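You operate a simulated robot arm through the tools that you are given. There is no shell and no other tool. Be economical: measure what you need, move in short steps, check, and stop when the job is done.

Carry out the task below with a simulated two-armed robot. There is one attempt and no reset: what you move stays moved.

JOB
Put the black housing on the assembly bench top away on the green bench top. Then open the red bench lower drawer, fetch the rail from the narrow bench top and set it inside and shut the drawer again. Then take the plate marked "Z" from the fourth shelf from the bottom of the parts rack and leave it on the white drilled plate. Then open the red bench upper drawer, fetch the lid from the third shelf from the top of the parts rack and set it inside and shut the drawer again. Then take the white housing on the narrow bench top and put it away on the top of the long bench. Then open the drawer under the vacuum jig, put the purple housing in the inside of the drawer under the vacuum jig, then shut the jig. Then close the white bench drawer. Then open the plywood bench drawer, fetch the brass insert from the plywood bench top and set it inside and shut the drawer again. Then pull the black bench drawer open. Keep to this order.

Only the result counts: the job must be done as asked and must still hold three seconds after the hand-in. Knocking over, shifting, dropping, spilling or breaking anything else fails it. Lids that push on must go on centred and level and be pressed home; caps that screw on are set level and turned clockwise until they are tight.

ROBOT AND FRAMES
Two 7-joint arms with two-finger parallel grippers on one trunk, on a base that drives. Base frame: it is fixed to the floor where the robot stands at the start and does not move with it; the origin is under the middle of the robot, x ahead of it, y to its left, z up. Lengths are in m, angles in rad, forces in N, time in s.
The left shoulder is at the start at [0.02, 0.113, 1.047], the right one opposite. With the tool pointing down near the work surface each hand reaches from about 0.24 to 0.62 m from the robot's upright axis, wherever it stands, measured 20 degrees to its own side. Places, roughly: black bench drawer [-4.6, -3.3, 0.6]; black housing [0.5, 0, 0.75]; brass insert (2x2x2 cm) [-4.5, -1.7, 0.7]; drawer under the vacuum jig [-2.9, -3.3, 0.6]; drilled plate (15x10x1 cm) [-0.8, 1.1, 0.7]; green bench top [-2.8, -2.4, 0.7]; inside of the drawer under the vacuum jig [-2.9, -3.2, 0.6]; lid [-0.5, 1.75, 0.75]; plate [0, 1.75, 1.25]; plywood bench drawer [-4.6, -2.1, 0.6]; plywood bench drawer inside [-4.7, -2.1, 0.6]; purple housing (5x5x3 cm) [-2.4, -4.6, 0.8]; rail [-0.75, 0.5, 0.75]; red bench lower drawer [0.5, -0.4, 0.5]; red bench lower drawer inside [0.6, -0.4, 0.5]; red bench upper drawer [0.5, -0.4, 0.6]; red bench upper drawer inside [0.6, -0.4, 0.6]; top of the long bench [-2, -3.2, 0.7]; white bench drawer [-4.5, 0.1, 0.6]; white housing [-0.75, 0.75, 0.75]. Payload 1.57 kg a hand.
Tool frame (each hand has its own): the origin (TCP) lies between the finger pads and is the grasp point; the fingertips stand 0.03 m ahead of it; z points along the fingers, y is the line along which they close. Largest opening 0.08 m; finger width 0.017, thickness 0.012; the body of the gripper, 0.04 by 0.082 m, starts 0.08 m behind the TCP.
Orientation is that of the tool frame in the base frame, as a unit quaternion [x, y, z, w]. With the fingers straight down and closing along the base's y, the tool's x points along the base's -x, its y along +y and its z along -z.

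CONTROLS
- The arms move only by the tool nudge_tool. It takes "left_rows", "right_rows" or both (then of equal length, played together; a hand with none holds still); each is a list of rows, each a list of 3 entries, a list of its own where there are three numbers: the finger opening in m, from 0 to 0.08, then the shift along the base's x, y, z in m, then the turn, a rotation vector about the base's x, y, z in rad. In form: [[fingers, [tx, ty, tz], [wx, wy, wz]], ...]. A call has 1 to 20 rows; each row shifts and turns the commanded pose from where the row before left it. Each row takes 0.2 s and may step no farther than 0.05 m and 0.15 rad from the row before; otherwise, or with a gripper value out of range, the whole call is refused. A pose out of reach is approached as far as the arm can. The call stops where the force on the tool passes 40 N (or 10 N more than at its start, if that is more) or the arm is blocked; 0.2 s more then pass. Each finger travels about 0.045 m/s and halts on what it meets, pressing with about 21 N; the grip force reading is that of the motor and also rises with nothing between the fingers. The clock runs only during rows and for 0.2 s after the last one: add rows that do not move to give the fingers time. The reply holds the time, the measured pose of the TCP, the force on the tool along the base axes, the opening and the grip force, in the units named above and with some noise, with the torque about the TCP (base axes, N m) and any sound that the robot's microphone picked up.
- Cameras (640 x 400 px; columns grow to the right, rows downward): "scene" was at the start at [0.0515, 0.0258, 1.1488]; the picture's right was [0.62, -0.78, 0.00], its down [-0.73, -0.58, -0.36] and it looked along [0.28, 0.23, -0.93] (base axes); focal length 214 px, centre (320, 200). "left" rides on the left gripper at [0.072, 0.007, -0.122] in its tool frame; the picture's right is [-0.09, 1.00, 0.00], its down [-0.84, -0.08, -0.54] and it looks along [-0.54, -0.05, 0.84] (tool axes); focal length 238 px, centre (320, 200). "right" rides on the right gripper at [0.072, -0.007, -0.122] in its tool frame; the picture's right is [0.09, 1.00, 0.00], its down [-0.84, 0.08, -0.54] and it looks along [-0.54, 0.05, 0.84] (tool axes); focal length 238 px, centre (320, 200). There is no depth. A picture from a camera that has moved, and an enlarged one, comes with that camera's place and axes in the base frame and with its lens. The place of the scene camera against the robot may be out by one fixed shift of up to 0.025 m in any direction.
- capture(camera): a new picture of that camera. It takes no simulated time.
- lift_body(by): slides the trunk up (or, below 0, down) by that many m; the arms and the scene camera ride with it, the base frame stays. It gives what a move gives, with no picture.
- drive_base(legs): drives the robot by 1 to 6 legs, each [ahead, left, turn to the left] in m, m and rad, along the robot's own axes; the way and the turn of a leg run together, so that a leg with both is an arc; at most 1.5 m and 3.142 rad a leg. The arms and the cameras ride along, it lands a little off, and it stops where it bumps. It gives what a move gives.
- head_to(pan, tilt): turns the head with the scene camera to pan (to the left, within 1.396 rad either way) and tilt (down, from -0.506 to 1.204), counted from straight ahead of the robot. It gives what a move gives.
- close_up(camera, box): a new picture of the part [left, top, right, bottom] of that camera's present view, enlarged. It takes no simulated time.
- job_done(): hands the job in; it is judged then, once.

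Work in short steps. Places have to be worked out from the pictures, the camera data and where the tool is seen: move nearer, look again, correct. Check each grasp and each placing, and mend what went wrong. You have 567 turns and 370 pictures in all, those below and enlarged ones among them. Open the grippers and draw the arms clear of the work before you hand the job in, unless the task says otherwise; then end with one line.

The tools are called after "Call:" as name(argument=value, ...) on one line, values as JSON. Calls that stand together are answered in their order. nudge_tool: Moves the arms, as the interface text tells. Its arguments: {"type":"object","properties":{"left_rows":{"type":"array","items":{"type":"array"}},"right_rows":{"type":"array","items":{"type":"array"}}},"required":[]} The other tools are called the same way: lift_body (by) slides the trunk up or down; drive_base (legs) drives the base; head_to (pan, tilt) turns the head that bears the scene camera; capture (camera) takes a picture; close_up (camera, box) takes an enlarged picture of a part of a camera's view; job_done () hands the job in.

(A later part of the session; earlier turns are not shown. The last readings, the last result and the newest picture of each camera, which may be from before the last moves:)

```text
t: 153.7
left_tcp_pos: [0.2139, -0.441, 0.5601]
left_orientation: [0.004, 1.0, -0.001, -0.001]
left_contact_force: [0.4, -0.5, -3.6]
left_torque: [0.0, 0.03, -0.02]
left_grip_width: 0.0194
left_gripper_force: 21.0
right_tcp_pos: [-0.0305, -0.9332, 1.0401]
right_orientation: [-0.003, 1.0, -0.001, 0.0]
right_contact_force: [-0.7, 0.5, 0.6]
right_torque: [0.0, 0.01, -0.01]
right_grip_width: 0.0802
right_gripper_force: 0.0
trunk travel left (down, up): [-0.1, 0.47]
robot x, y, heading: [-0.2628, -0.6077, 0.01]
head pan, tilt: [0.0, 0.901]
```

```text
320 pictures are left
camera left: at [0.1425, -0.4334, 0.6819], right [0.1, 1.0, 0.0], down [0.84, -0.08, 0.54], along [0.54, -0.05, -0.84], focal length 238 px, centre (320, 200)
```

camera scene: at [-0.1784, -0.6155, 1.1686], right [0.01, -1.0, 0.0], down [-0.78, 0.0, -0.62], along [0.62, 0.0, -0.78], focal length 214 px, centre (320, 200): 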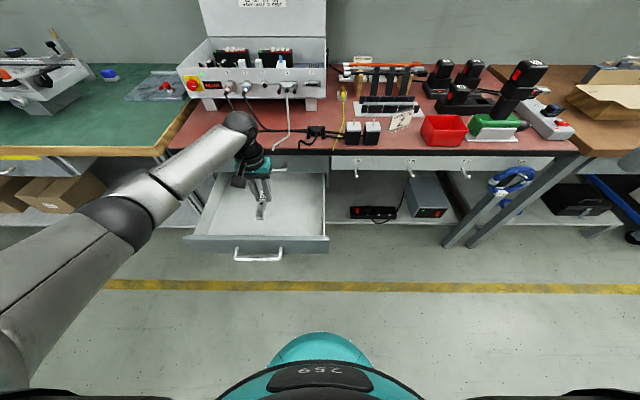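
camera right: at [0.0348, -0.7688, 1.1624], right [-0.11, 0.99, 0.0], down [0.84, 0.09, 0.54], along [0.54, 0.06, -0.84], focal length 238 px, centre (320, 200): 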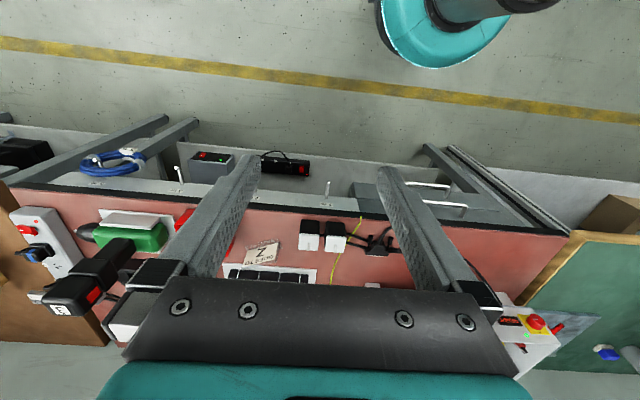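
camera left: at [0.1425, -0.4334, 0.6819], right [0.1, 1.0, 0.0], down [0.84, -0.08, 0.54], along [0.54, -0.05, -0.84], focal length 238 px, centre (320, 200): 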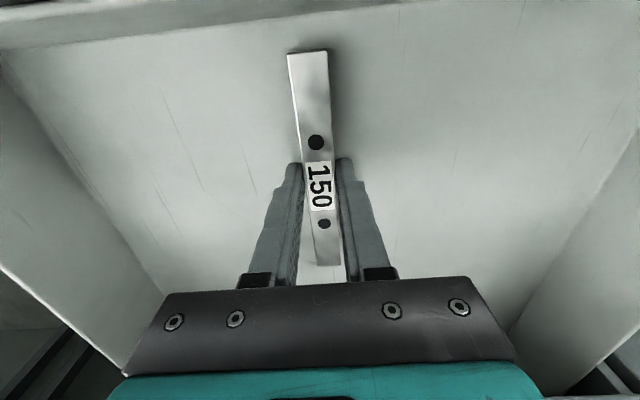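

Close to the floor now; small steps further.

Call:
nudge_tool(left_rows=[[0.01, [0, 0, -0.003], [0, 0, 0]], [0.01, [0, 0, -0.003], [0, 0, 0]], [0.01, [0, 0, 0], [0, 0, 0]]])

Call:
nudge_tool(left_rows=[[0.01, [0, 0, -0.003], [0, 0, 0]], [0.01, [0, 0, -0.003], [0, 0, 0]], [0.01, [0, 0, 0], [0, 0, 0]]])

```text
t: 154.5
left_tcp_pos: [0.2158, -0.4416, 0.559]
left_orientation: [0.003, 1.0, 0.0, 0.004]
left_contact_force: [1.2, 4.8, 27.3]
left_torque: [0.21, 0.76, -0.13]
left_grip_width: 0.0199
left_gripper_force: 21.0
right_tcp_pos: [-0.0315, -0.9338, 1.0409]
right_orientation: [-0.003, 1.0, 0.0, 0.001]
right_contact_force: [-0.6, 0.5, 0.2]
right_torque: [-0.03, -0.01, -0.01]
right_grip_width: 0.0799
right_gripper_force: 0.0
trunk travel left (down, up): [-0.1, 0.47]
robot x, y, heading: [-0.2643, -0.6055, 0.007]
head pan, tilt: [0.0, 0.901]
```

```text
t: 154.9
left_tcp_pos: [0.2201, -0.4415, 0.5573]
left_orientation: [0.003, 1.0, -0.001, 0.004]
left_contact_force: [2.4, 0.6, 9.9]
left_torque: [0.12, 0.67, 0.0]
left_grip_width: 0.0196
left_gripper_force: 20.7
right_tcp_pos: [-0.0295, -0.9342, 1.0404]
right_orientation: [-0.003, 1.0, 0.0, 0.0]
right_contact_force: [0.0, -1.2, 0.3]
right_torque: [-0.02, 0.01, -0.01]
right_grip_width: 0.0798
right_gripper_force: 0.0
trunk travel left (down, up): [-0.1, 0.47]
robot x, y, heading: [-0.2611, -0.6075, 0.007]
head pan, tilt: [0.0, 0.901]
stopped in row 1 (left hand): the force on the tool passed its limit at 42 N (the readings are from after the stop); the commanded pose is now the measured one
```

Contact with the floor. I'll open and lift straight out.

Call:
nudge_tool(left_rows=[[0.05, [0, 0, 0.001], [0, 0, 0]], [0.05, [0, 0, 0], [0, 0, 0]], [0.05, [0, 0, 0], [0, 0, 0]], [0.05, [0, 0, 0.04], [0, 0, 0]], [0.05, [0, 0, 0.05], [0, 0, 0]], [0.05, [0, 0, 0.05], [0, 0, 0]], [0.05, [-0.02, 0, 0.045], [0, 0, 0]], [0.05, [-0.02, 0, 0.045], [0, 0, 0]]])

Call:
capture(camera="left")

```text
t: 156.7
left_tcp_pos: [0.1775, -0.4428, 0.7889]
left_orientation: [0.002, 1.0, 0.0, 0.002]
left_contact_force: [0.3, -0.4, -1.0]
left_torque: [0.01, -0.04, -0.04]
left_grip_width: 0.0499
left_gripper_force: 0.1
right_tcp_pos: [-0.0308, -0.9337, 1.0397]
right_orientation: [-0.003, 1.0, -0.001, 0.0]
right_contact_force: [-0.2, 0.1, -0.8]
right_torque: [0.0, 0.02, 0.0]
right_grip_width: 0.0797
right_gripper_force: 0.0
trunk travel left (down, up): [-0.1, 0.47]
robot x, y, heading: [-0.2619, -0.6075, 0.007]
head pan, tilt: [0.0, 0.901]
```

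```text
319 pictures are left
camera left: at [0.1051, -0.4356, 0.9095], right [0.1, 1.0, 0.0], down [0.83, -0.08, 0.54], along [0.54, -0.05, -0.84], focal length 238 px, centre (320, 200)
```

left: 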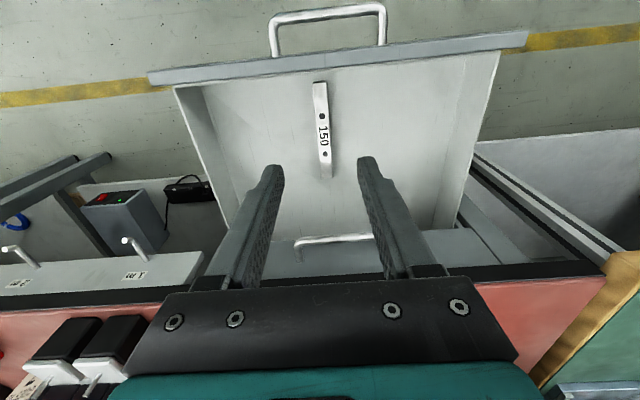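

The rail rests in the drawer. To shut it I'll pitch the closed fingers forward (~57°) and place them in front of the drawer face right of the handle (y≈-0.56).

Call:
nudge_tool(left_rows=[[0.0, [-0.025, -0.015, 0], [0, -0.143, 0]], [0.0, [-0.025, -0.015, 0], [0, -0.143, 0]], [0.0, [-0.025, -0.015, 0], [0, -0.143, 0]], [0.0, [-0.025, -0.015, 0], [0, -0.143, 0]], [0.0, [-0.025, -0.015, 0], [0, -0.143, 0]], [0.0, [-0.025, -0.015, 0], [0, -0.143, 0]], [0.0, [0, -0.015, 0], [0, -0.143, 0]], [0.0, [0, -0.012, 0], [0, 0, 0]], [0.0, [0, 0, 0], [0, 0, 0]]])

Call:
capture(camera="left")

```text
t: 158.7
left_tcp_pos: [0.051, -0.5742, 0.7692]
left_orientation: [0.003, 0.876, 0.001, 0.482]
left_contact_force: [-0.8, 0.1, -1.1]
left_torque: [0.03, -0.01, 0.01]
left_grip_width: 0.0001
left_gripper_force: 20.8
left hand out of reach, approached as far as the arm can: row 5, 6
right_tcp_pos: [-0.029, -0.934, 1.0401]
right_orientation: [-0.003, 1.0, 0.0, 0.001]
right_contact_force: [-0.2, 0.3, 1.1]
right_torque: [0.0, 0.0, -0.01]
right_grip_width: 0.08
right_gripper_force: 0.0
trunk travel left (down, up): [-0.1, 0.47]
robot x, y, heading: [-0.262, -0.6073, 0.006]
head pan, tilt: [0.0, 0.901]
```

```text
318 pictures are left
camera left: at [-0.0907, -0.5673, 0.7728], right [0.05, 1.0, 0.08], down [-0.01, -0.08, 1.0], along [1.0, -0.05, 0.01], focal length 238 px, centre (320, 200)
```

left: 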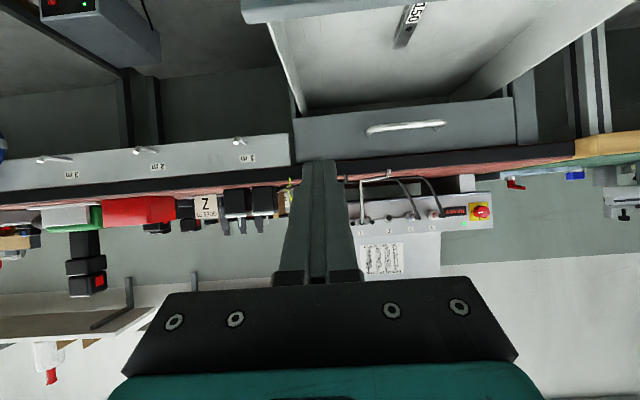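

The fingers sit just in front of the drawer panel at y≈-0.574. I'll lower them to the panel's height.

Call:
nudge_tool(left_rows=[[0.0, [0, 0, -0.05], [0, 0, 0]], [0.0, [0, 0, -0.05], [0, 0, 0]], [0.0, [0, 0, -0.05], [0, 0, 0]], [0.0, [0, 0, -0.045], [0, 0, 0]], [0.0, [0, 0, 0], [0, 0, 0]]])

Call:
capture(camera="left")

Call:
capture(camera="scene")

```text
t: 159.9
left_tcp_pos: [0.053, -0.5745, 0.5743]
left_orientation: [0.003, 0.876, 0.001, 0.482]
left_contact_force: [0.2, -0.9, 0.6]
left_torque: [0.05, 0.0, 0.01]
left_grip_width: 0.0
left_gripper_force: 20.8
right_tcp_pos: [-0.0299, -0.9333, 1.0405]
right_orientation: [-0.002, 1.0, -0.001, 0.001]
right_contact_force: [-0.1, -0.4, 0.6]
right_torque: [-0.01, 0.01, 0.02]
right_grip_width: 0.08
right_gripper_force: 0.1
trunk travel left (down, up): [-0.1, 0.47]
robot x, y, heading: [-0.2623, -0.6052, 0.009]
head pan, tilt: [0.0, 0.901]
```

```text
317 pictures are left
camera left: at [-0.0898, -0.5668, 0.5782], right [0.05, 1.0, 0.08], down [-0.01, -0.08, 1.0], along [1.0, -0.05, 0.01], focal length 238 px, centre (320, 200)
```

left: 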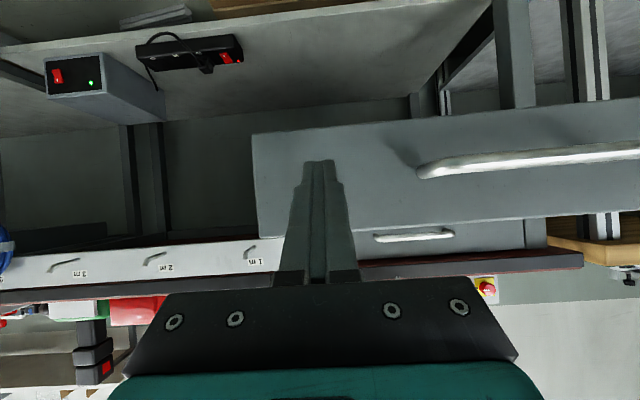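

```text
316 pictures are left
camera scene: at [-0.1787, -0.6155, 1.1686], right [0.01, -1.0, 0.0], down [-0.78, 0.0, -0.62], along [0.62, 0.0, -0.78], focal length 214 px, centre (320, 200)
```

scene: 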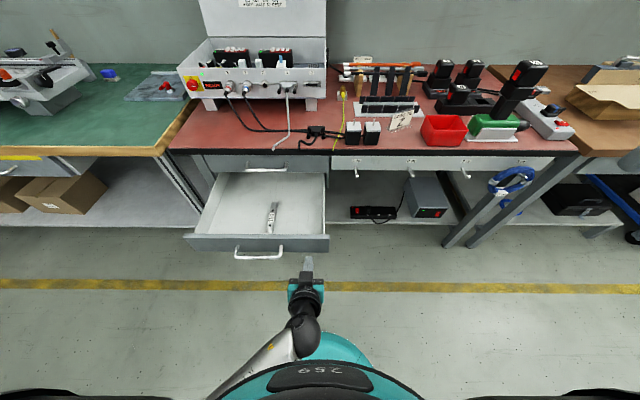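

Fingertips face the panel. I'll push forward with the arm in 2 cm steps.

Call:
nudge_tool(left_rows=[[0.0, [0.025, 0, 0], [0, 0, 0]], [0.0, [0.025, 0, 0], [0, 0, 0]], [0.0, [0.025, 0, 0], [0, 0, 0]], [0.0, [0.025, 0, 0], [0, 0, 0]], [0.0, [0.025, 0, 0], [0, 0, 0]], [0.0, [0.025, 0, 0], [0, 0, 0]], [0.0, [0.025, 0, 0], [0, 0, 0]], [0.0, [0.025, 0, 0], [0, 0, 0]]])

```text
t: 161.9
left_tcp_pos: [0.2434, -0.5517, 0.557]
left_orientation: [0.011, 0.881, 0.02, 0.472]
left_contact_force: [-0.3, 0.8, 0.2]
left_torque: [0.0, 0.01, 0.03]
left_grip_width: 0.0001
left_gripper_force: 21.6
right_tcp_pos: [-0.0294, -0.9344, 1.0405]
right_orientation: [-0.003, 1.0, 0.0, -0.001]
right_contact_force: [0.2, -1.0, 0.0]
right_torque: [-0.02, -0.01, -0.01]
right_grip_width: 0.0802
right_gripper_force: 0.1
trunk travel left (down, up): [-0.1, 0.47]
robot x, y, heading: [-0.2605, -0.6044, 0.008]
head pan, tilt: [0.0, 0.901]
stopped in row 8 (left hand): the arm was blocked; the commanded pose is now the measured one
```

Call:
capture(camera="scene")

Call:
capture(camera="left")

```text
315 pictures are left
camera scene: at [-0.1786, -0.6154, 1.1686], right [0.01, -1.0, 0.0], down [-0.78, 0.0, -0.62], along [0.62, 0.0, -0.78], focal length 214 px, centre (320, 200)
```

scene: 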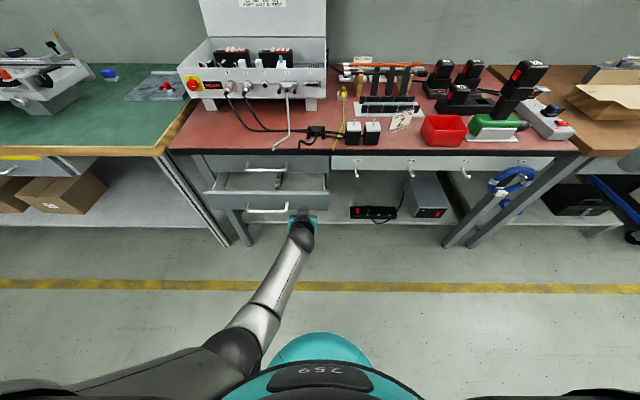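

```text
314 pictures are left
camera left: at [0.102, -0.5456, 0.5642], right [0.05, 0.99, 0.12], down [0.01, -0.12, 0.99], along [1.0, -0.05, -0.02], focal length 238 px, centre (320, 200)
```

left: 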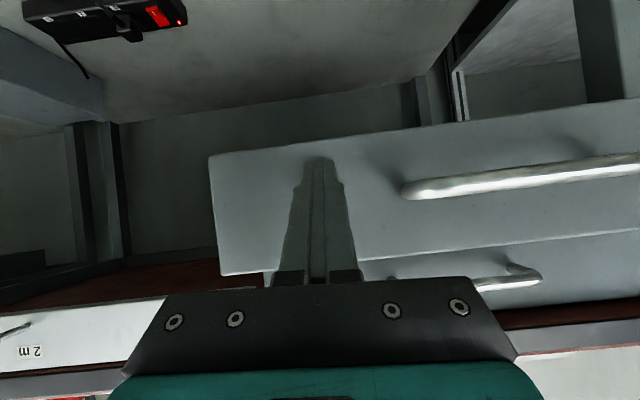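

The drawer is about 10 cm short and the arm is near its reach, so I'll push on with the base, keeping the arm still.

Call:
drive_base(legs=[[0.08, 0, 0]])

Call:
capture(camera="left")

```text
t: 163.0
left_tcp_pos: [0.3219, -0.5511, 0.5554]
left_orientation: [0.009, 0.881, 0.021, 0.472]
left_contact_force: [0.2, -0.2, -0.2]
left_torque: [0.02, -0.02, 0.01]
left_grip_width: 0.0
left_gripper_force: 21.5
right_tcp_pos: [0.0507, -0.9329, 1.0398]
right_orientation: [-0.003, 1.0, 0.0, 0.0]
right_contact_force: [-0.1, -0.1, -0.2]
right_torque: [-0.02, 0.01, 0.04]
right_grip_width: 0.0799
right_gripper_force: 0.1
trunk travel left (down, up): [-0.1, 0.47]
robot x, y, heading: [-0.1844, -0.6085, 0.007]
head pan, tilt: [0.0, 0.901]
```

```text
313 pictures are left
camera left: at [0.1808, -0.5451, 0.564], right [0.05, 0.99, 0.12], down [0.01, -0.12, 0.99], along [1.0, -0.05, -0.02], focal length 238 px, centre (320, 200)
```

left: 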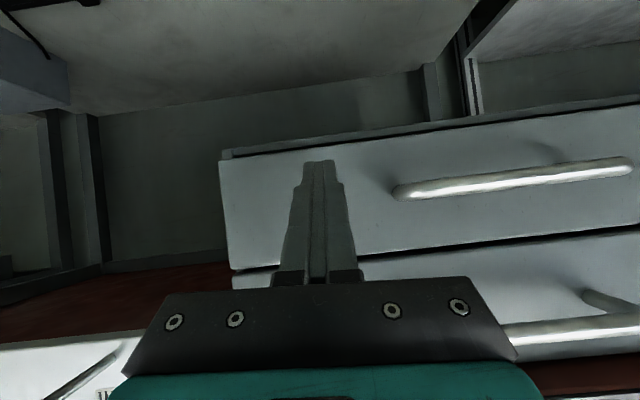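

About 3 cm left. I'll drive 2 cm more then finish with a guarded arm push.

Call:
drive_base(legs=[[0.025, 0, 0]])

Call:
nudge_tool(left_rows=[[0.0, [0.005, 0, 0], [0, 0, 0]], [0.0, [0.005, 0, 0], [0, 0, 0]], [0.0, [0.005, 0, 0], [0, 0, 0]], [0.0, [0.005, 0, 0], [0, 0, 0]]])

Call:
capture(camera="left")

```text
t: 163.9
left_tcp_pos: [0.3404, -0.5511, 0.5522]
left_orientation: [0.011, 0.884, 0.021, 0.468]
left_contact_force: [-3.1, 0.5, 0.8]
left_torque: [0.0, -0.02, -0.01]
left_grip_width: 0.0
left_gripper_force: 20.7
right_tcp_pos: [0.0732, -0.9321, 1.0407]
right_orientation: [-0.004, 1.0, 0.0, 0.0]
right_contact_force: [0.4, 0.9, -0.2]
right_torque: [-0.02, 0.0, -0.03]
right_grip_width: 0.0797
right_gripper_force: 0.1
trunk travel left (down, up): [-0.1, 0.47]
robot x, y, heading: [-0.1615, -0.6057, 0.009]
head pan, tilt: [0.0, 0.901]
stopped in leg 1: the force on the tool passed its limit at 124 N (the readings are from after the stop); the commanded pose is now the measured one
```

```text
t: 164.8
left_tcp_pos: [0.3408, -0.5307, 0.5319]
left_orientation: [0.02, 0.89, 0.04, 0.454]
left_contact_force: [-15.9, -0.5, 7.3]
left_torque: [-0.06, 0.05, -0.05]
left_grip_width: 0.0
left_gripper_force: 21.4
right_tcp_pos: [0.0721, -0.9338, 1.0403]
right_orientation: [-0.004, 1.0, 0.0, -0.001]
right_contact_force: [0.8, 0.1, -0.5]
right_torque: [-0.02, -0.01, 0.01]
right_grip_width: 0.0801
right_gripper_force: 0.2
trunk travel left (down, up): [-0.1, 0.47]
robot x, y, heading: [-0.1549, -0.6034, 0.01]
head pan, tilt: [0.0, 0.901]
stopped in row 4 (left hand): the force on the tool passed its limit at 179 N (the readings are from after the stop); the commanded pose is now the measured one
```

```text
312 pictures are left
camera left: at [0.2002, -0.5253, 0.5454], right [0.05, 0.99, 0.16], down [0.05, -0.16, 0.98], along [1.0, -0.04, -0.06], focal length 238 px, centre (320, 200)
```

left: 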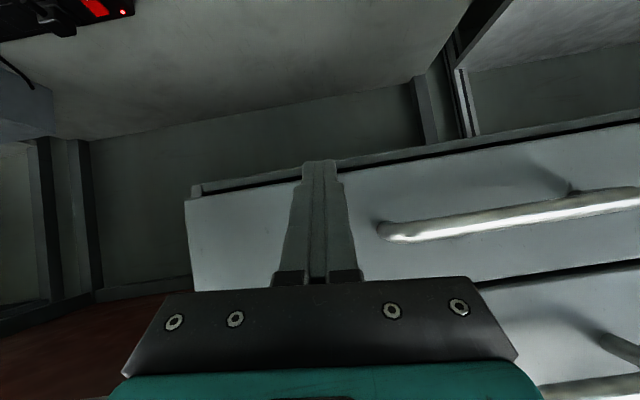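

The push met a hard stop, so the drawer should be home. I'll back off with the base and look.

Call:
drive_base(legs=[[-0.1, 0, 0]])

Call:
close_up(camera="scene", box=[180, 130, 380, 255])

Call:
capture(camera="left")

```text
t: 166.0
left_tcp_pos: [0.2462, -0.5319, 0.5344]
left_orientation: [0.019, 0.889, 0.039, 0.455]
left_contact_force: [0.0, 0.4, 0.0]
left_torque: [-0.01, 0.01, 0.02]
left_grip_width: 0.0002
left_gripper_force: 21.4
right_tcp_pos: [-0.0239, -0.9336, 1.0408]
right_orientation: [-0.004, 1.0, 0.0, -0.001]
right_contact_force: [0.8, 1.4, 0.7]
right_torque: [-0.02, -0.01, 0.0]
right_grip_width: 0.08
right_gripper_force: 0.1
trunk travel left (down, up): [-0.1, 0.47]
robot x, y, heading: [-0.2539, -0.606, 0.007]
head pan, tilt: [0.0, 0.901]
```

```text
3.20 times, centred on (280, 192) of scene
camera zoom: at [-0.1744, -0.6155, 1.1686], right [0.01, -1.0, 0.0], down [-0.78, -0.01, -0.62], along [0.62, 0.0, -0.78], focal length 686 px, centre (448, 224)
```

zoom: 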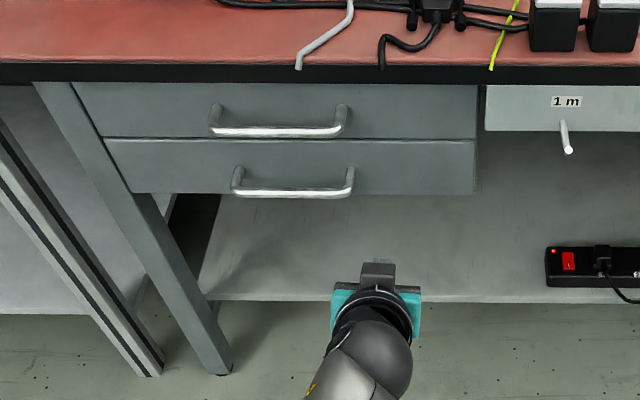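

```text
310 pictures are left
camera left: at [0.1053, -0.5264, 0.5467], right [0.05, 0.99, 0.16], down [0.05, -0.16, 0.99], along [1.0, -0.04, -0.06], focal length 238 px, centre (320, 200)
```

left: 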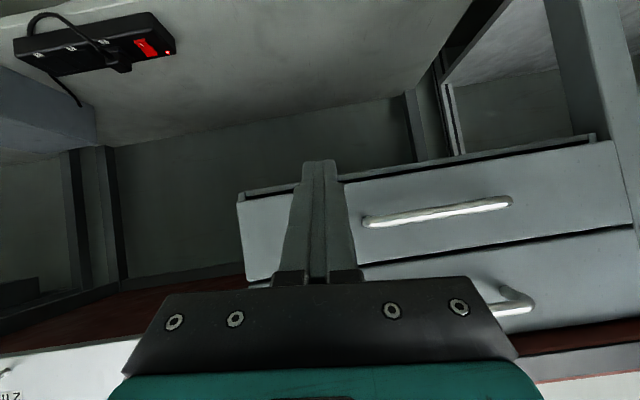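

The lower drawer is shut flush. Next: the plate. I'll raise the left hand, level it, then drive toward the parts rack.

Call:
nudge_tool(left_rows=[[0.0, [-0.02, 0, 0.04], [-0.0116, 0.135, 0.0057]], [0.0, [-0.02, 0, 0.04], [-0.0116, 0.135, 0.0057]], [0.04, [0, 0.01, 0.045], [-0.0116, 0.135, 0.0057]], [0.08, [0, 0.01, 0.045], [-0.0116, 0.135, 0.0057]], [0.08, [0, 0.01, 0.045], [-0.0116, 0.135, 0.0057]], [0.08, [0, 0.01, 0.045], [-0.0116, 0.135, 0.0057]], [0.08, [0, 0.01, 0.045], [-0.0116, 0.135, 0.0057]], [0.08, [0, 0.02, 0.045], [0, 0, 0]], [0.08, [0, 0.02, 0.045], [0, 0, 0]], [0.08, [0, 0.02, 0.045], [0, 0, 0]], [0.08, [0, 0, 0.045], [0, 0, 0]]])

Call:
drive_base(legs=[[0.05, 0.5, 0], [0, 0, 1.563], [0.9, 0, 0]])

Call:
head_to(pan=0.0, tilt=0.1)

Call:
capture(camera="scene")

```text
t: 168.4
left_tcp_pos: [0.266, -0.4113, 0.9847]
left_orientation: [-0.001, 1.0, -0.001, 0.0]
left_contact_force: [-0.4, -1.0, -0.1]
left_torque: [0.01, -0.01, 0.02]
left_grip_width: 0.0799
left_gripper_force: 0.0
left hand out of reach, approached as far as the arm can: row 6, 7, 8, 9
right_tcp_pos: [-0.0248, -0.9333, 1.0411]
right_orientation: [-0.003, 1.0, -0.001, -0.001]
right_contact_force: [-0.5, 0.0, 0.3]
right_torque: [-0.01, 0.0, 0.0]
right_grip_width: 0.0801
right_gripper_force: 0.1
trunk travel left (down, up): [-0.1, 0.47]
robot x, y, heading: [-0.2575, -0.6065, 0.007]
head pan, tilt: [0.0, 0.901]
```

```text
t: 179.5
left_tcp_pos: [-0.3626, 1.3282, 0.9825]
left_orientation: [-0.693, 0.721, 0.0, 0.001]
left_contact_force: [1.0, -0.2, 0.6]
left_torque: [-0.01, 0.0, 0.0]
left_grip_width: 0.08
left_gripper_force: 0.0
right_tcp_pos: [0.1485, 1.0154, 1.0405]
right_orientation: [-0.695, 0.719, 0.0, 0.0]
right_contact_force: [0.1, -0.4, 0.3]
right_torque: [0.04, 0.0, 0.02]
right_grip_width: 0.0801
right_gripper_force: 0.2
trunk travel left (down, up): [-0.1, 0.47]
robot x, y, heading: [-0.189, 0.7979, 1.534]
head pan, tilt: [0.0, 0.901]
```

```text
t: 180.6
left_tcp_pos: [-0.3623, 1.3287, 0.9836]
left_orientation: [-0.693, 0.721, -0.001, 0.0]
left_contact_force: [0.7, -0.1, -0.1]
left_torque: [-0.01, -0.01, 0.02]
left_grip_width: 0.0798
left_gripper_force: 0.1
right_tcp_pos: [0.1467, 1.0163, 1.0393]
right_orientation: [-0.696, 0.718, -0.001, 0.0]
right_contact_force: [0.1, -0.3, 0.4]
right_torque: [0.04, 0.01, 0.01]
right_grip_width: 0.0798
right_gripper_force: 0.0
trunk travel left (down, up): [-0.1, 0.47]
robot x, y, heading: [-0.1876, 0.7978, 1.539]
head pan, tilt: [0.0, 0.099]
```

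```text
309 pictures are left
camera scene: at [-0.1863, 0.8905, 1.2395], right [1.0, -0.03, 0.0], down [0.0, -0.1, -0.99], along [0.03, 0.99, -0.1], focal length 214 px, centre (320, 200)
```

scene: 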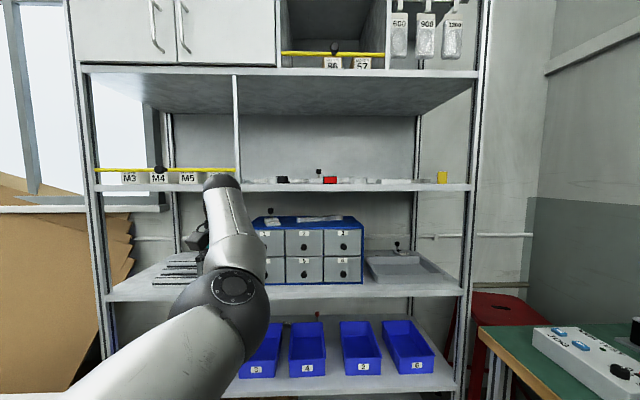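

The rack fills the view. I'll enlarge the fourth shelf (the M3/M4 one at about z 1.2) to find the plate.

Call:
close_up(camera="scene", box=[230, 150, 470, 300])

Call:
close_up(camera="scene", box=[90, 150, 250, 310])

```text
2.67 times, centred on (350, 225) of scene
camera zoom: at [-0.1863, 0.8905, 1.2395], right [1.0, -0.03, 0.0], down [0.0, -0.1, -0.99], along [0.03, 0.99, -0.1], focal length 572 px, centre (240, 133)
```

zoom: 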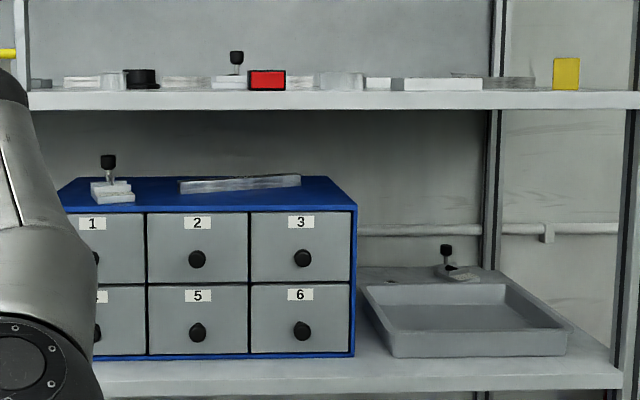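

```text
2.50 times, centred on (170, 230) of scene
camera zoom: at [-0.1863, 0.8905, 1.2395], right [1.0, -0.03, 0.0], down [0.0, -0.1, -0.99], along [0.03, 0.99, -0.1], focal length 536 px, centre (695, 125)
```

zoom: 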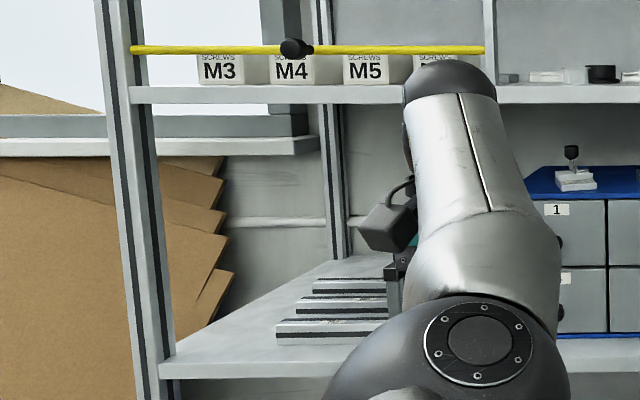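

The plates on that shelf need viewing from above. I'll draw the left hand back, then raise the trunk 0.42 m and look down at the shelf.

Call:
nudge_tool(left_rows=[[0.08, [0, -0.04, 0], [0, 0, 0]], [0.08, [0, -0.04, 0], [0, 0, 0]], [0.08, [0, -0.04, 0], [0, 0, 0]], [0.08, [0, -0.04, 0], [0, 0, 0]], [0.08, [0, -0.04, 0.02], [0, 0, 0]]])

Call:
lift_body(by=0.42)

Call:
head_to(pan=-0.1, tilt=0.55)

Call:
capture(camera="scene")

```text
t: 181.8
left_tcp_pos: [-0.3793, 1.3121, 0.9883]
left_orientation: [-0.693, 0.721, -0.001, 0.0]
left_contact_force: [0.8, 0.1, -0.4]
left_torque: [0.01, 0.02, -0.02]
left_grip_width: 0.0799
left_gripper_force: 0.0
left hand out of reach, approached as far as the arm can: row 1, 2, 3, 4, 5
right_tcp_pos: [0.1486, 1.0174, 1.0409]
right_orientation: [-0.695, 0.719, -0.001, -0.001]
right_contact_force: [0.5, 0.2, 0.3]
right_torque: [0.01, -0.02, 0.0]
right_grip_width: 0.0802
right_gripper_force: 0.1
trunk travel left (down, up): [-0.1, 0.47]
robot x, y, heading: [-0.1885, 0.7938, 1.539]
head pan, tilt: [0.0, 0.099]
```

```text
refused: 0.42 is not a number from -0.4 to 0.4
```

```text
t: 182.7
left_tcp_pos: [-0.3802, 1.313, 0.9885]
left_orientation: [-0.693, 0.721, -0.001, -0.001]
left_contact_force: [-0.5, -0.2, -0.6]
left_torque: [-0.03, -0.01, 0.0]
left_grip_width: 0.0801
left_gripper_force: 0.0
right_tcp_pos: [0.1487, 1.0165, 1.0396]
right_orientation: [-0.695, 0.719, -0.001, 0.0]
right_contact_force: [0.2, 0.2, 0.8]
right_torque: [0.01, -0.01, 0.0]
right_grip_width: 0.0797
right_gripper_force: 0.1
trunk travel left (down, up): [-0.1, 0.47]
robot x, y, heading: [-0.1903, 0.7964, 1.537]
head pan, tilt: [-0.099, 0.55]
```

```text
306 pictures are left
camera scene: at [-0.1775, 0.8875, 1.198], right [0.99, -0.13, 0.0], down [-0.07, -0.52, -0.85], along [0.11, 0.85, -0.52], focal length 214 px, centre (320, 200)
```

scene: 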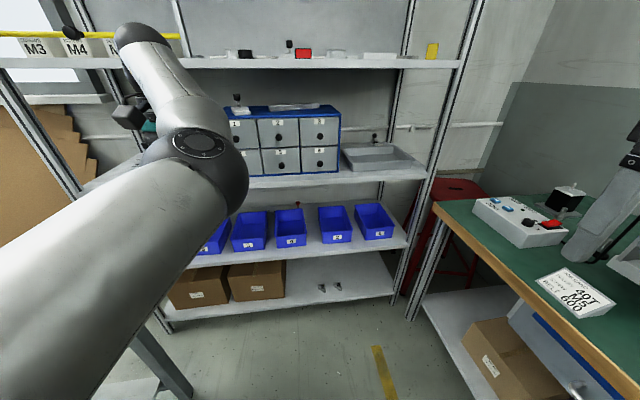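

The left arm has folded into an awkward posture. I'll drive back a little from the rack and try lifting and easing that hand outward.

Call:
drive_base(legs=[[-0.3, 0, 0]])

Call:
nudge_tool(left_rows=[[0.08, [0, 0, 0.04], [0, 0, 0]], [0.08, [0, 0, 0.04], [0, 0, 0]], [0.08, [0, 0, 0.04], [0, 0, 0]], [0.08, [0, -0.03, 0.02], [0, 0, 0]], [0.08, [0, -0.03, 0.0], [0, 0, 0]], [0.08, [0, -0.03, 0.0], [0, 0, 0]], [0.08, [0, -0.03, 0.0], [0, 0, 0]]])

Call:
capture(camera="scene")

```text
t: 184.7
left_tcp_pos: [-0.3882, 1.0169, 0.9875]
left_orientation: [-0.693, 0.721, 0.0, 0.0]
left_contact_force: [0.1, -0.4, 0.3]
left_torque: [0.01, 0.02, 0.03]
left_grip_width: 0.0798
left_gripper_force: 0.0
right_tcp_pos: [0.1386, 0.7208, 1.037]
right_orientation: [-0.695, 0.719, -0.001, -0.001]
right_contact_force: [-0.1, 0.3, -0.6]
right_torque: [0.04, 0.01, 0.02]
right_grip_width: 0.08
right_gripper_force: 0.1
trunk travel left (down, up): [-0.1, 0.47]
robot x, y, heading: [-0.1964, 0.499, 1.537]
head pan, tilt: [-0.099, 0.55]
```

```text
t: 186.3
left_tcp_pos: [-0.394, 0.8977, 1.1185]
left_orientation: [-0.696, 0.718, -0.018, -0.002]
left_contact_force: [0.0, -0.2, -0.4]
left_torque: [0.01, 0.02, -0.02]
left_grip_width: 0.0799
left_gripper_force: 0.1
right_tcp_pos: [0.1385, 0.7185, 1.0398]
right_orientation: [-0.695, 0.719, 0.0, -0.001]
right_contact_force: [-0.2, 0.0, -0.2]
right_torque: [-0.01, -0.01, -0.01]
right_grip_width: 0.0803
right_gripper_force: 0.0
trunk travel left (down, up): [-0.1, 0.47]
robot x, y, heading: [-0.1968, 0.5003, 1.536]
head pan, tilt: [-0.099, 0.55]
```

```text
305 pictures are left
camera scene: at [-0.1849, 0.5942, 1.2229], right [0.99, -0.16, 0.0], down [-0.04, -0.27, -0.96], along [0.15, 0.95, -0.28], focal length 214 px, centre (320, 200)
```

scene: 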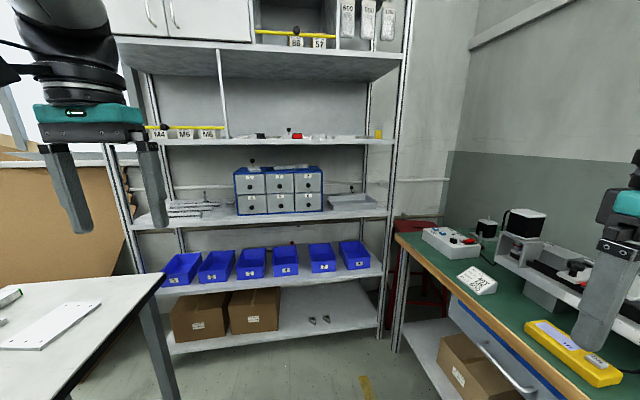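

The left hand is free again. Now I'll raise the trunk by 0.4 m and look down onto the shelf.

Call:
lift_body(by=0.4)

Call:
head_to(pan=-0.1, tilt=0.5)

Call:
capture(camera="scene")

```text
t: 190.2
left_tcp_pos: [-0.3913, 0.8984, 1.5216]
left_orientation: [-0.695, 0.719, -0.012, -0.001]
left_contact_force: [0.1, -0.8, 0.9]
left_torque: [0.0, -0.04, -0.01]
left_grip_width: 0.0799
left_gripper_force: 0.1
right_tcp_pos: [0.1378, 0.7212, 1.4398]
right_orientation: [-0.695, 0.719, 0.0, 0.0]
right_contact_force: [-0.6, 0.1, 0.1]
right_torque: [0.01, 0.04, 0.0]
right_grip_width: 0.08
right_gripper_force: 0.2
trunk travel left (down, up): [-0.5, 0.07]
robot x, y, heading: [-0.201, 0.4995, 1.539]
head pan, tilt: [-0.099, 0.55]
```

```text
t: 190.8
left_tcp_pos: [-0.3914, 0.8988, 1.5217]
left_orientation: [-0.695, 0.719, -0.011, -0.001]
left_contact_force: [-0.7, -0.1, 0.0]
left_torque: [-0.01, -0.02, -0.03]
left_grip_width: 0.0802
left_gripper_force: 0.0
right_tcp_pos: [0.1383, 0.7203, 1.4406]
right_orientation: [-0.695, 0.719, -0.001, 0.0]
right_contact_force: [0.2, -0.6, 0.0]
right_torque: [0.01, 0.01, 0.02]
right_grip_width: 0.08
right_gripper_force: 0.0
trunk travel left (down, up): [-0.5, 0.07]
robot x, y, heading: [-0.1979, 0.5021, 1.535]
head pan, tilt: [-0.099, 0.499]
```

```text
304 pictures are left
camera scene: at [-0.182, 0.5946, 1.6254], right [0.98, -0.19, 0.0], down [-0.05, -0.24, -0.97], along [0.18, 0.95, -0.25], focal length 214 px, centre (320, 200)
```

scene: 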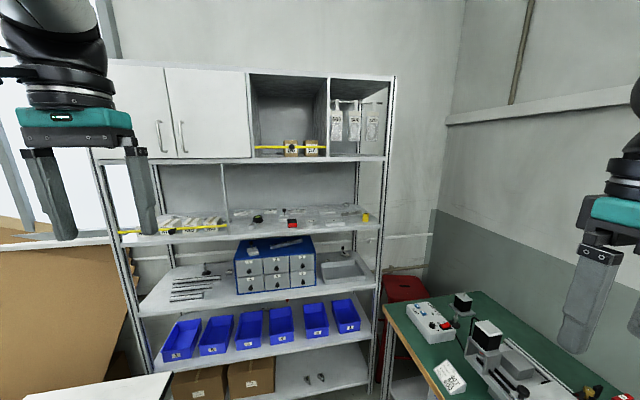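

The camera axes don't match the commanded head angle, so the left elbow is probably touching the head. I'll move the left hand outward and down to free it.

Call:
nudge_tool(left_rows=[[0.08, [-0.03, 0, -0.03], [0, 0, 0]], [0.08, [-0.03, 0, -0.03], [0, 0, 0]], [0.08, [-0.03, 0, -0.03], [0, 0, 0]], [0.08, [-0.03, 0, -0.03], [0, 0, 0]], [0.08, [-0.02, 0, -0.03], [0, 0, 0]]])

Call:
head_to(pan=-0.1, tilt=0.45)

Call:
capture(camera="scene")

```text
t: 192.0
left_tcp_pos: [-0.527, 0.8978, 1.377]
left_orientation: [-0.691, 0.723, 0.001, 0.0]
left_contact_force: [-0.4, -0.1, 0.1]
left_torque: [0.0, 0.02, 0.0]
left_grip_width: 0.0804
left_gripper_force: 0.2
right_tcp_pos: [0.1368, 0.721, 1.4395]
right_orientation: [-0.695, 0.719, -0.001, 0.0]
right_contact_force: [0.0, 0.0, 0.4]
right_torque: [-0.01, -0.04, 0.04]
right_grip_width: 0.0799
right_gripper_force: 0.1
trunk travel left (down, up): [-0.5, 0.07]
robot x, y, heading: [-0.1956, 0.5042, 1.542]
head pan, tilt: [-0.099, 0.499]
```

```text
t: 192.6
left_tcp_pos: [-0.5255, 0.8979, 1.3779]
left_orientation: [-0.692, 0.722, -0.001, 0.0]
left_contact_force: [-0.7, 0.7, 0.5]
left_torque: [0.01, -0.01, 0.01]
left_grip_width: 0.08
left_gripper_force: 0.2
right_tcp_pos: [0.1378, 0.7197, 1.4388]
right_orientation: [-0.695, 0.719, 0.0, 0.0]
right_contact_force: [0.6, -0.2, 0.2]
right_torque: [0.01, 0.0, -0.03]
right_grip_width: 0.08
right_gripper_force: 0.1
trunk travel left (down, up): [-0.5, 0.07]
robot x, y, heading: [-0.1951, 0.4981, 1.536]
head pan, tilt: [-0.099, 0.45]
```

```text
303 pictures are left
camera scene: at [-0.1871, 0.5938, 1.607], right [0.99, -0.13, 0.0], down [-0.06, -0.43, -0.9], along [0.12, 0.89, -0.44], focal length 214 px, centre (320, 200)
```

scene: 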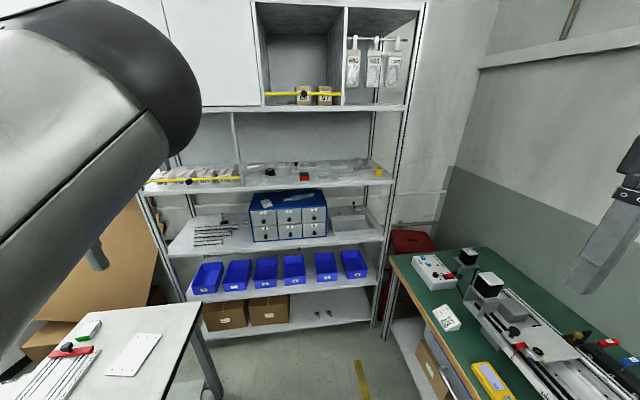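

The head is free. I'll enlarge the fourth shelf.

Call:
close_up(camera="scene", box=[230, 140, 400, 246])

```text
3.76 times, centred on (315, 193) of scene
camera zoom: at [-0.1871, 0.5938, 1.607], right [0.99, -0.13, 0.0], down [-0.06, -0.43, -0.9], along [0.12, 0.89, -0.44], focal length 807 px, centre (339, 226)
```

zoom: 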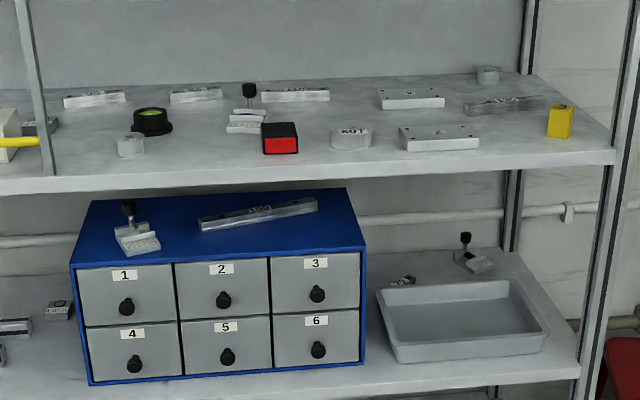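

Two drilled plates lie at the right part of the shelf, near (0.1, 1.64) and (0.1, 1.82). I'll drive 0.28 m closer to read their marks.

Call:
drive_base(legs=[[0.28, -0.05, 0.035]])

Call:
head_to(pan=-0.25, tilt=0.5)

Call:
close_up(camera="scene", box=[210, 120, 450, 270])

```text
t: 194.6
left_tcp_pos: [-0.4846, 1.1586, 1.3778]
left_orientation: [-0.704, 0.71, -0.001, 0.001]
left_contact_force: [-0.5, 0.6, 0.2]
left_torque: [-0.01, 0.01, 0.03]
left_grip_width: 0.08
left_gripper_force: 0.0
right_tcp_pos: [0.185, 1.0048, 1.4388]
right_orientation: [-0.707, 0.708, -0.001, -0.001]
right_contact_force: [-0.1, -0.5, 0.3]
right_torque: [-0.05, 0.01, 0.0]
right_grip_width: 0.0798
right_gripper_force: 0.0
trunk travel left (down, up): [-0.5, 0.07]
robot x, y, heading: [-0.1448, 0.7764, 1.57]
head pan, tilt: [-0.099, 0.45]
```

```text
t: 195.3
left_tcp_pos: [-0.4862, 1.1569, 1.3776]
left_orientation: [-0.704, 0.71, -0.001, 0.0]
left_contact_force: [0.1, 0.3, -0.4]
left_torque: [-0.03, -0.01, -0.06]
left_grip_width: 0.0803
left_gripper_force: 0.0
right_tcp_pos: [0.1858, 1.0041, 1.4407]
right_orientation: [-0.706, 0.708, -0.001, -0.001]
right_contact_force: [0.0, 0.3, 0.0]
right_torque: [-0.02, 0.0, -0.01]
right_grip_width: 0.0799
right_gripper_force: 0.1
trunk travel left (down, up): [-0.5, 0.07]
robot x, y, heading: [-0.1419, 0.7768, 1.566]
head pan, tilt: [-0.25, 0.499]
```

```text
2.67 times, centred on (330, 195) of scene
camera zoom: at [-0.1229, 0.8637, 1.6025], right [0.97, -0.25, 0.0], down [-0.12, -0.46, -0.88], along [0.22, 0.85, -0.48], focal length 572 px, centre (293, 213)
```

zoom: 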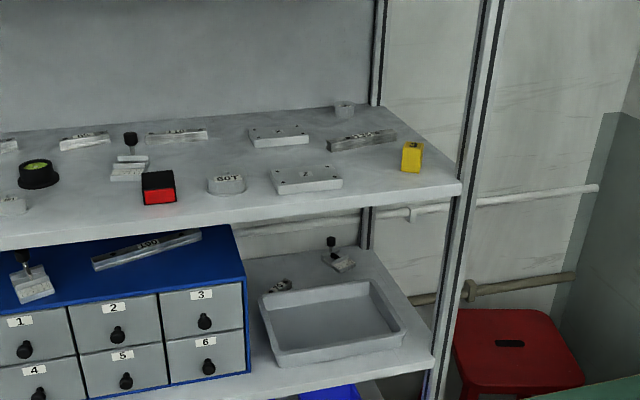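

The front plate seems to carry a mark; I'll enlarge both plates further.

Call:
close_up(camera="scene", box=[296, 160, 360, 200])

```text
10.00 times, centred on (328, 180) of scene
camera zoom: at [-0.1229, 0.8637, 1.6025], right [0.97, -0.25, 0.0], down [-0.12, -0.46, -0.88], along [0.22, 0.85, -0.48], focal length 2145 px, centre (240, 400)
```

zoom: 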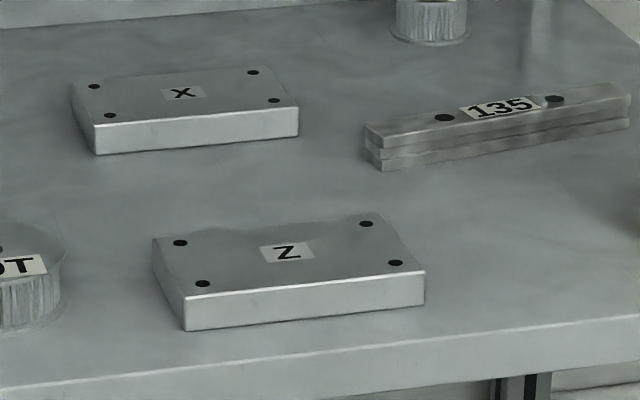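

The front plate is "Z": about 10 x 6 x 1.3 cm, centre ≈(0.094, 1.629), top z≈1.235; clearance to the shelf above is only ~0.30 m, so the hand must be rolled sideways while closing along y. I'll try that orientation with the right hand in free space.

Call:
nudge_tool(right_rows=[[0.08, [0, 0, 0], [0, 0, -0.143]], [0.08, [0, 0, 0], [0, 0, -0.143]], [0.08, [0, 0, 0], [0, 0, -0.143]], [0.08, [0, 0, 0], [0, 0, -0.143]], [0.08, [0, 0, 0], [0, 0, -0.143]], [0.08, [0, 0, 0], [0, 0, -0.143]], [0.08, [0, 0, 0], [0, 0, -0.143]], [0.08, [0, 0, 0], [0, 0, -0.143]], [0.08, [0, 0, 0], [0, 0, -0.143]], [0.08, [0, 0, 0], [0, 0, -0.143]], [0.08, [0, 0, 0], [0, 0, -0.143]], [0.08, [0, 0, 0], [0, 0.14, 0]], [0.08, [0, 0, 0], [0, 0.14, 0]], [0.08, [0, 0, 0], [0, 0.14, 0]], [0.08, [0, 0, 0], [0, 0.14, 0]], [0.08, [0, 0, 0], [0, 0.04, 0]]])

Call:
capture(camera="right")

Call:
head_to(pan=-0.6, tilt=0.2)

Call:
capture(camera="scene")

```text
t: 198.7
left_tcp_pos: [-0.485, 1.1582, 1.3764]
left_orientation: [-0.703, 0.711, -0.002, 0.0]
left_contact_force: [-0.3, 0.3, -0.1]
left_torque: [-0.01, 0.01, -0.03]
left_grip_width: 0.08
left_gripper_force: 0.1
right_tcp_pos: [0.1864, 1.005, 1.44]
right_orientation: [0.002, 0.955, 0.0, -0.298]
right_contact_force: [-0.1, -0.1, 0.3]
right_torque: [-0.02, 0.02, -0.01]
right_grip_width: 0.08
right_gripper_force: 0.0
trunk travel left (down, up): [-0.5, 0.07]
robot x, y, heading: [-0.1429, 0.7762, 1.571]
head pan, tilt: [-0.25, 0.499]
```

```text
299 pictures are left
camera right: at [0.1957, 0.9999, 1.5811], right [-0.07, 1.0, 0.05], down [1.0, 0.08, -0.03], along [-0.03, 0.05, -1.0], focal length 238 px, centre (320, 200)
```

right: 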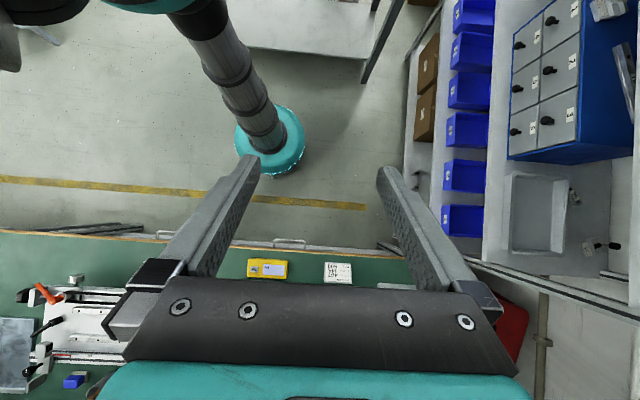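

```text
t: 199.5
left_tcp_pos: [-0.4859, 1.1578, 1.3767]
left_orientation: [-0.704, 0.71, -0.001, 0.001]
left_contact_force: [-0.1, -0.8, -0.1]
left_torque: [0.01, -0.03, -0.01]
left_grip_width: 0.0797
left_gripper_force: 0.1
right_tcp_pos: [0.1863, 1.0061, 1.4404]
right_orientation: [0.001, 0.955, -0.001, -0.297]
right_contact_force: [-0.7, -0.2, -0.2]
right_torque: [-0.02, -0.02, 0.02]
right_grip_width: 0.0798
right_gripper_force: 0.2
trunk travel left (down, up): [-0.5, 0.07]
robot x, y, heading: [-0.1431, 0.7736, 1.569]
head pan, tilt: [-0.6, 0.201]
```

```text
298 pictures are left
camera scene: at [-0.0927, 0.8527, 1.6301], right [0.82, -0.57, 0.0], down [-0.11, -0.17, -0.98], along [0.55, 0.81, -0.2], focal length 214 px, centre (320, 200)
```

scene: 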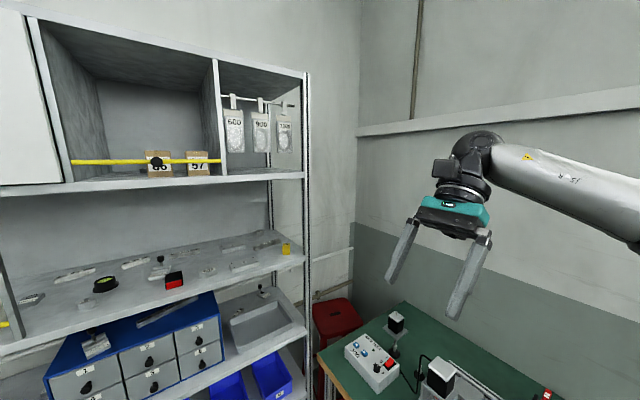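

The rolled orientation works. Now I'll stretch the hand ahead to see how the forearm lies when reaching out, still in front of the rack.

Call:
nudge_tool(right_rows=[[0.08, [-0.014, 0.045, -0.01], [0, 0, 0]], [0.08, [-0.014, 0.045, -0.01], [0, 0, 0]], [0.08, [-0.014, 0.045, -0.01], [0, 0, 0]], [0.08, [-0.014, 0.045, -0.01], [0, 0, 0]], [0.08, [-0.014, 0.045, -0.01], [0, 0, 0]], [0.08, [-0.014, 0.045, -0.01], [0, 0, 0]]])

Call:
head_to(pan=-0.4, tilt=0.4)

Call:
capture(camera="scene")

Call:
capture(camera="right")

```text
t: 200.9
left_tcp_pos: [-0.4859, 1.1608, 1.3772]
left_orientation: [-0.704, 0.711, -0.002, 0.0]
left_contact_force: [-0.2, 0.7, -0.5]
left_torque: [-0.02, -0.03, 0.02]
left_grip_width: 0.0799
left_gripper_force: 0.1
right_tcp_pos: [0.0979, 1.276, 1.3804]
right_orientation: [0.001, 0.955, -0.001, -0.295]
right_contact_force: [-0.5, 0.1, -0.3]
right_torque: [-0.02, -0.01, 0.03]
right_grip_width: 0.0801
right_gripper_force: 0.1
trunk travel left (down, up): [-0.5, 0.07]
robot x, y, heading: [-0.142, 0.778, 1.563]
head pan, tilt: [-0.6, 0.201]
```

```text
t: 201.6
left_tcp_pos: [-0.484, 1.1591, 1.3783]
left_orientation: [-0.704, 0.71, 0.0, 0.001]
left_contact_force: [0.5, 0.3, 0.0]
left_torque: [0.01, 0.0, 0.0]
left_grip_width: 0.0802
left_gripper_force: 0.1
right_tcp_pos: [0.0996, 1.2735, 1.3812]
right_orientation: [0.002, 0.955, 0.0, -0.296]
right_contact_force: [0.6, -0.6, 0.3]
right_torque: [0.0, 0.0, 0.05]
right_grip_width: 0.0798
right_gripper_force: 0.1
trunk travel left (down, up): [-0.5, 0.07]
robot x, y, heading: [-0.1412, 0.774, 1.57]
head pan, tilt: [-0.4, 0.4]
```

```text
297 pictures are left
camera scene: at [-0.1089, 0.8606, 1.6117], right [0.92, -0.39, 0.0], down [-0.15, -0.36, -0.92], along [0.36, 0.85, -0.39], focal length 214 px, centre (320, 200)
```

scene: 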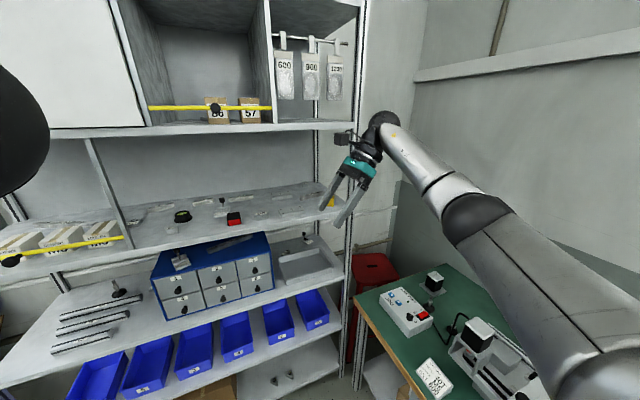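

```text
296 pictures are left
camera right: at [0.1094, 1.2685, 1.5227], right [-0.07, 1.0, 0.05], down [1.0, 0.08, -0.03], along [-0.03, 0.05, -1.0], focal length 238 px, centre (320, 200)
```

right: 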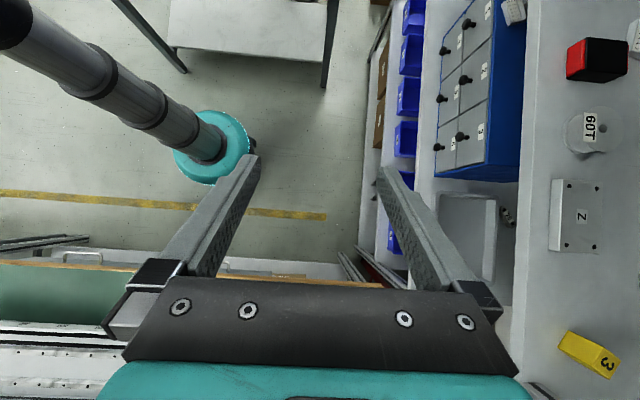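

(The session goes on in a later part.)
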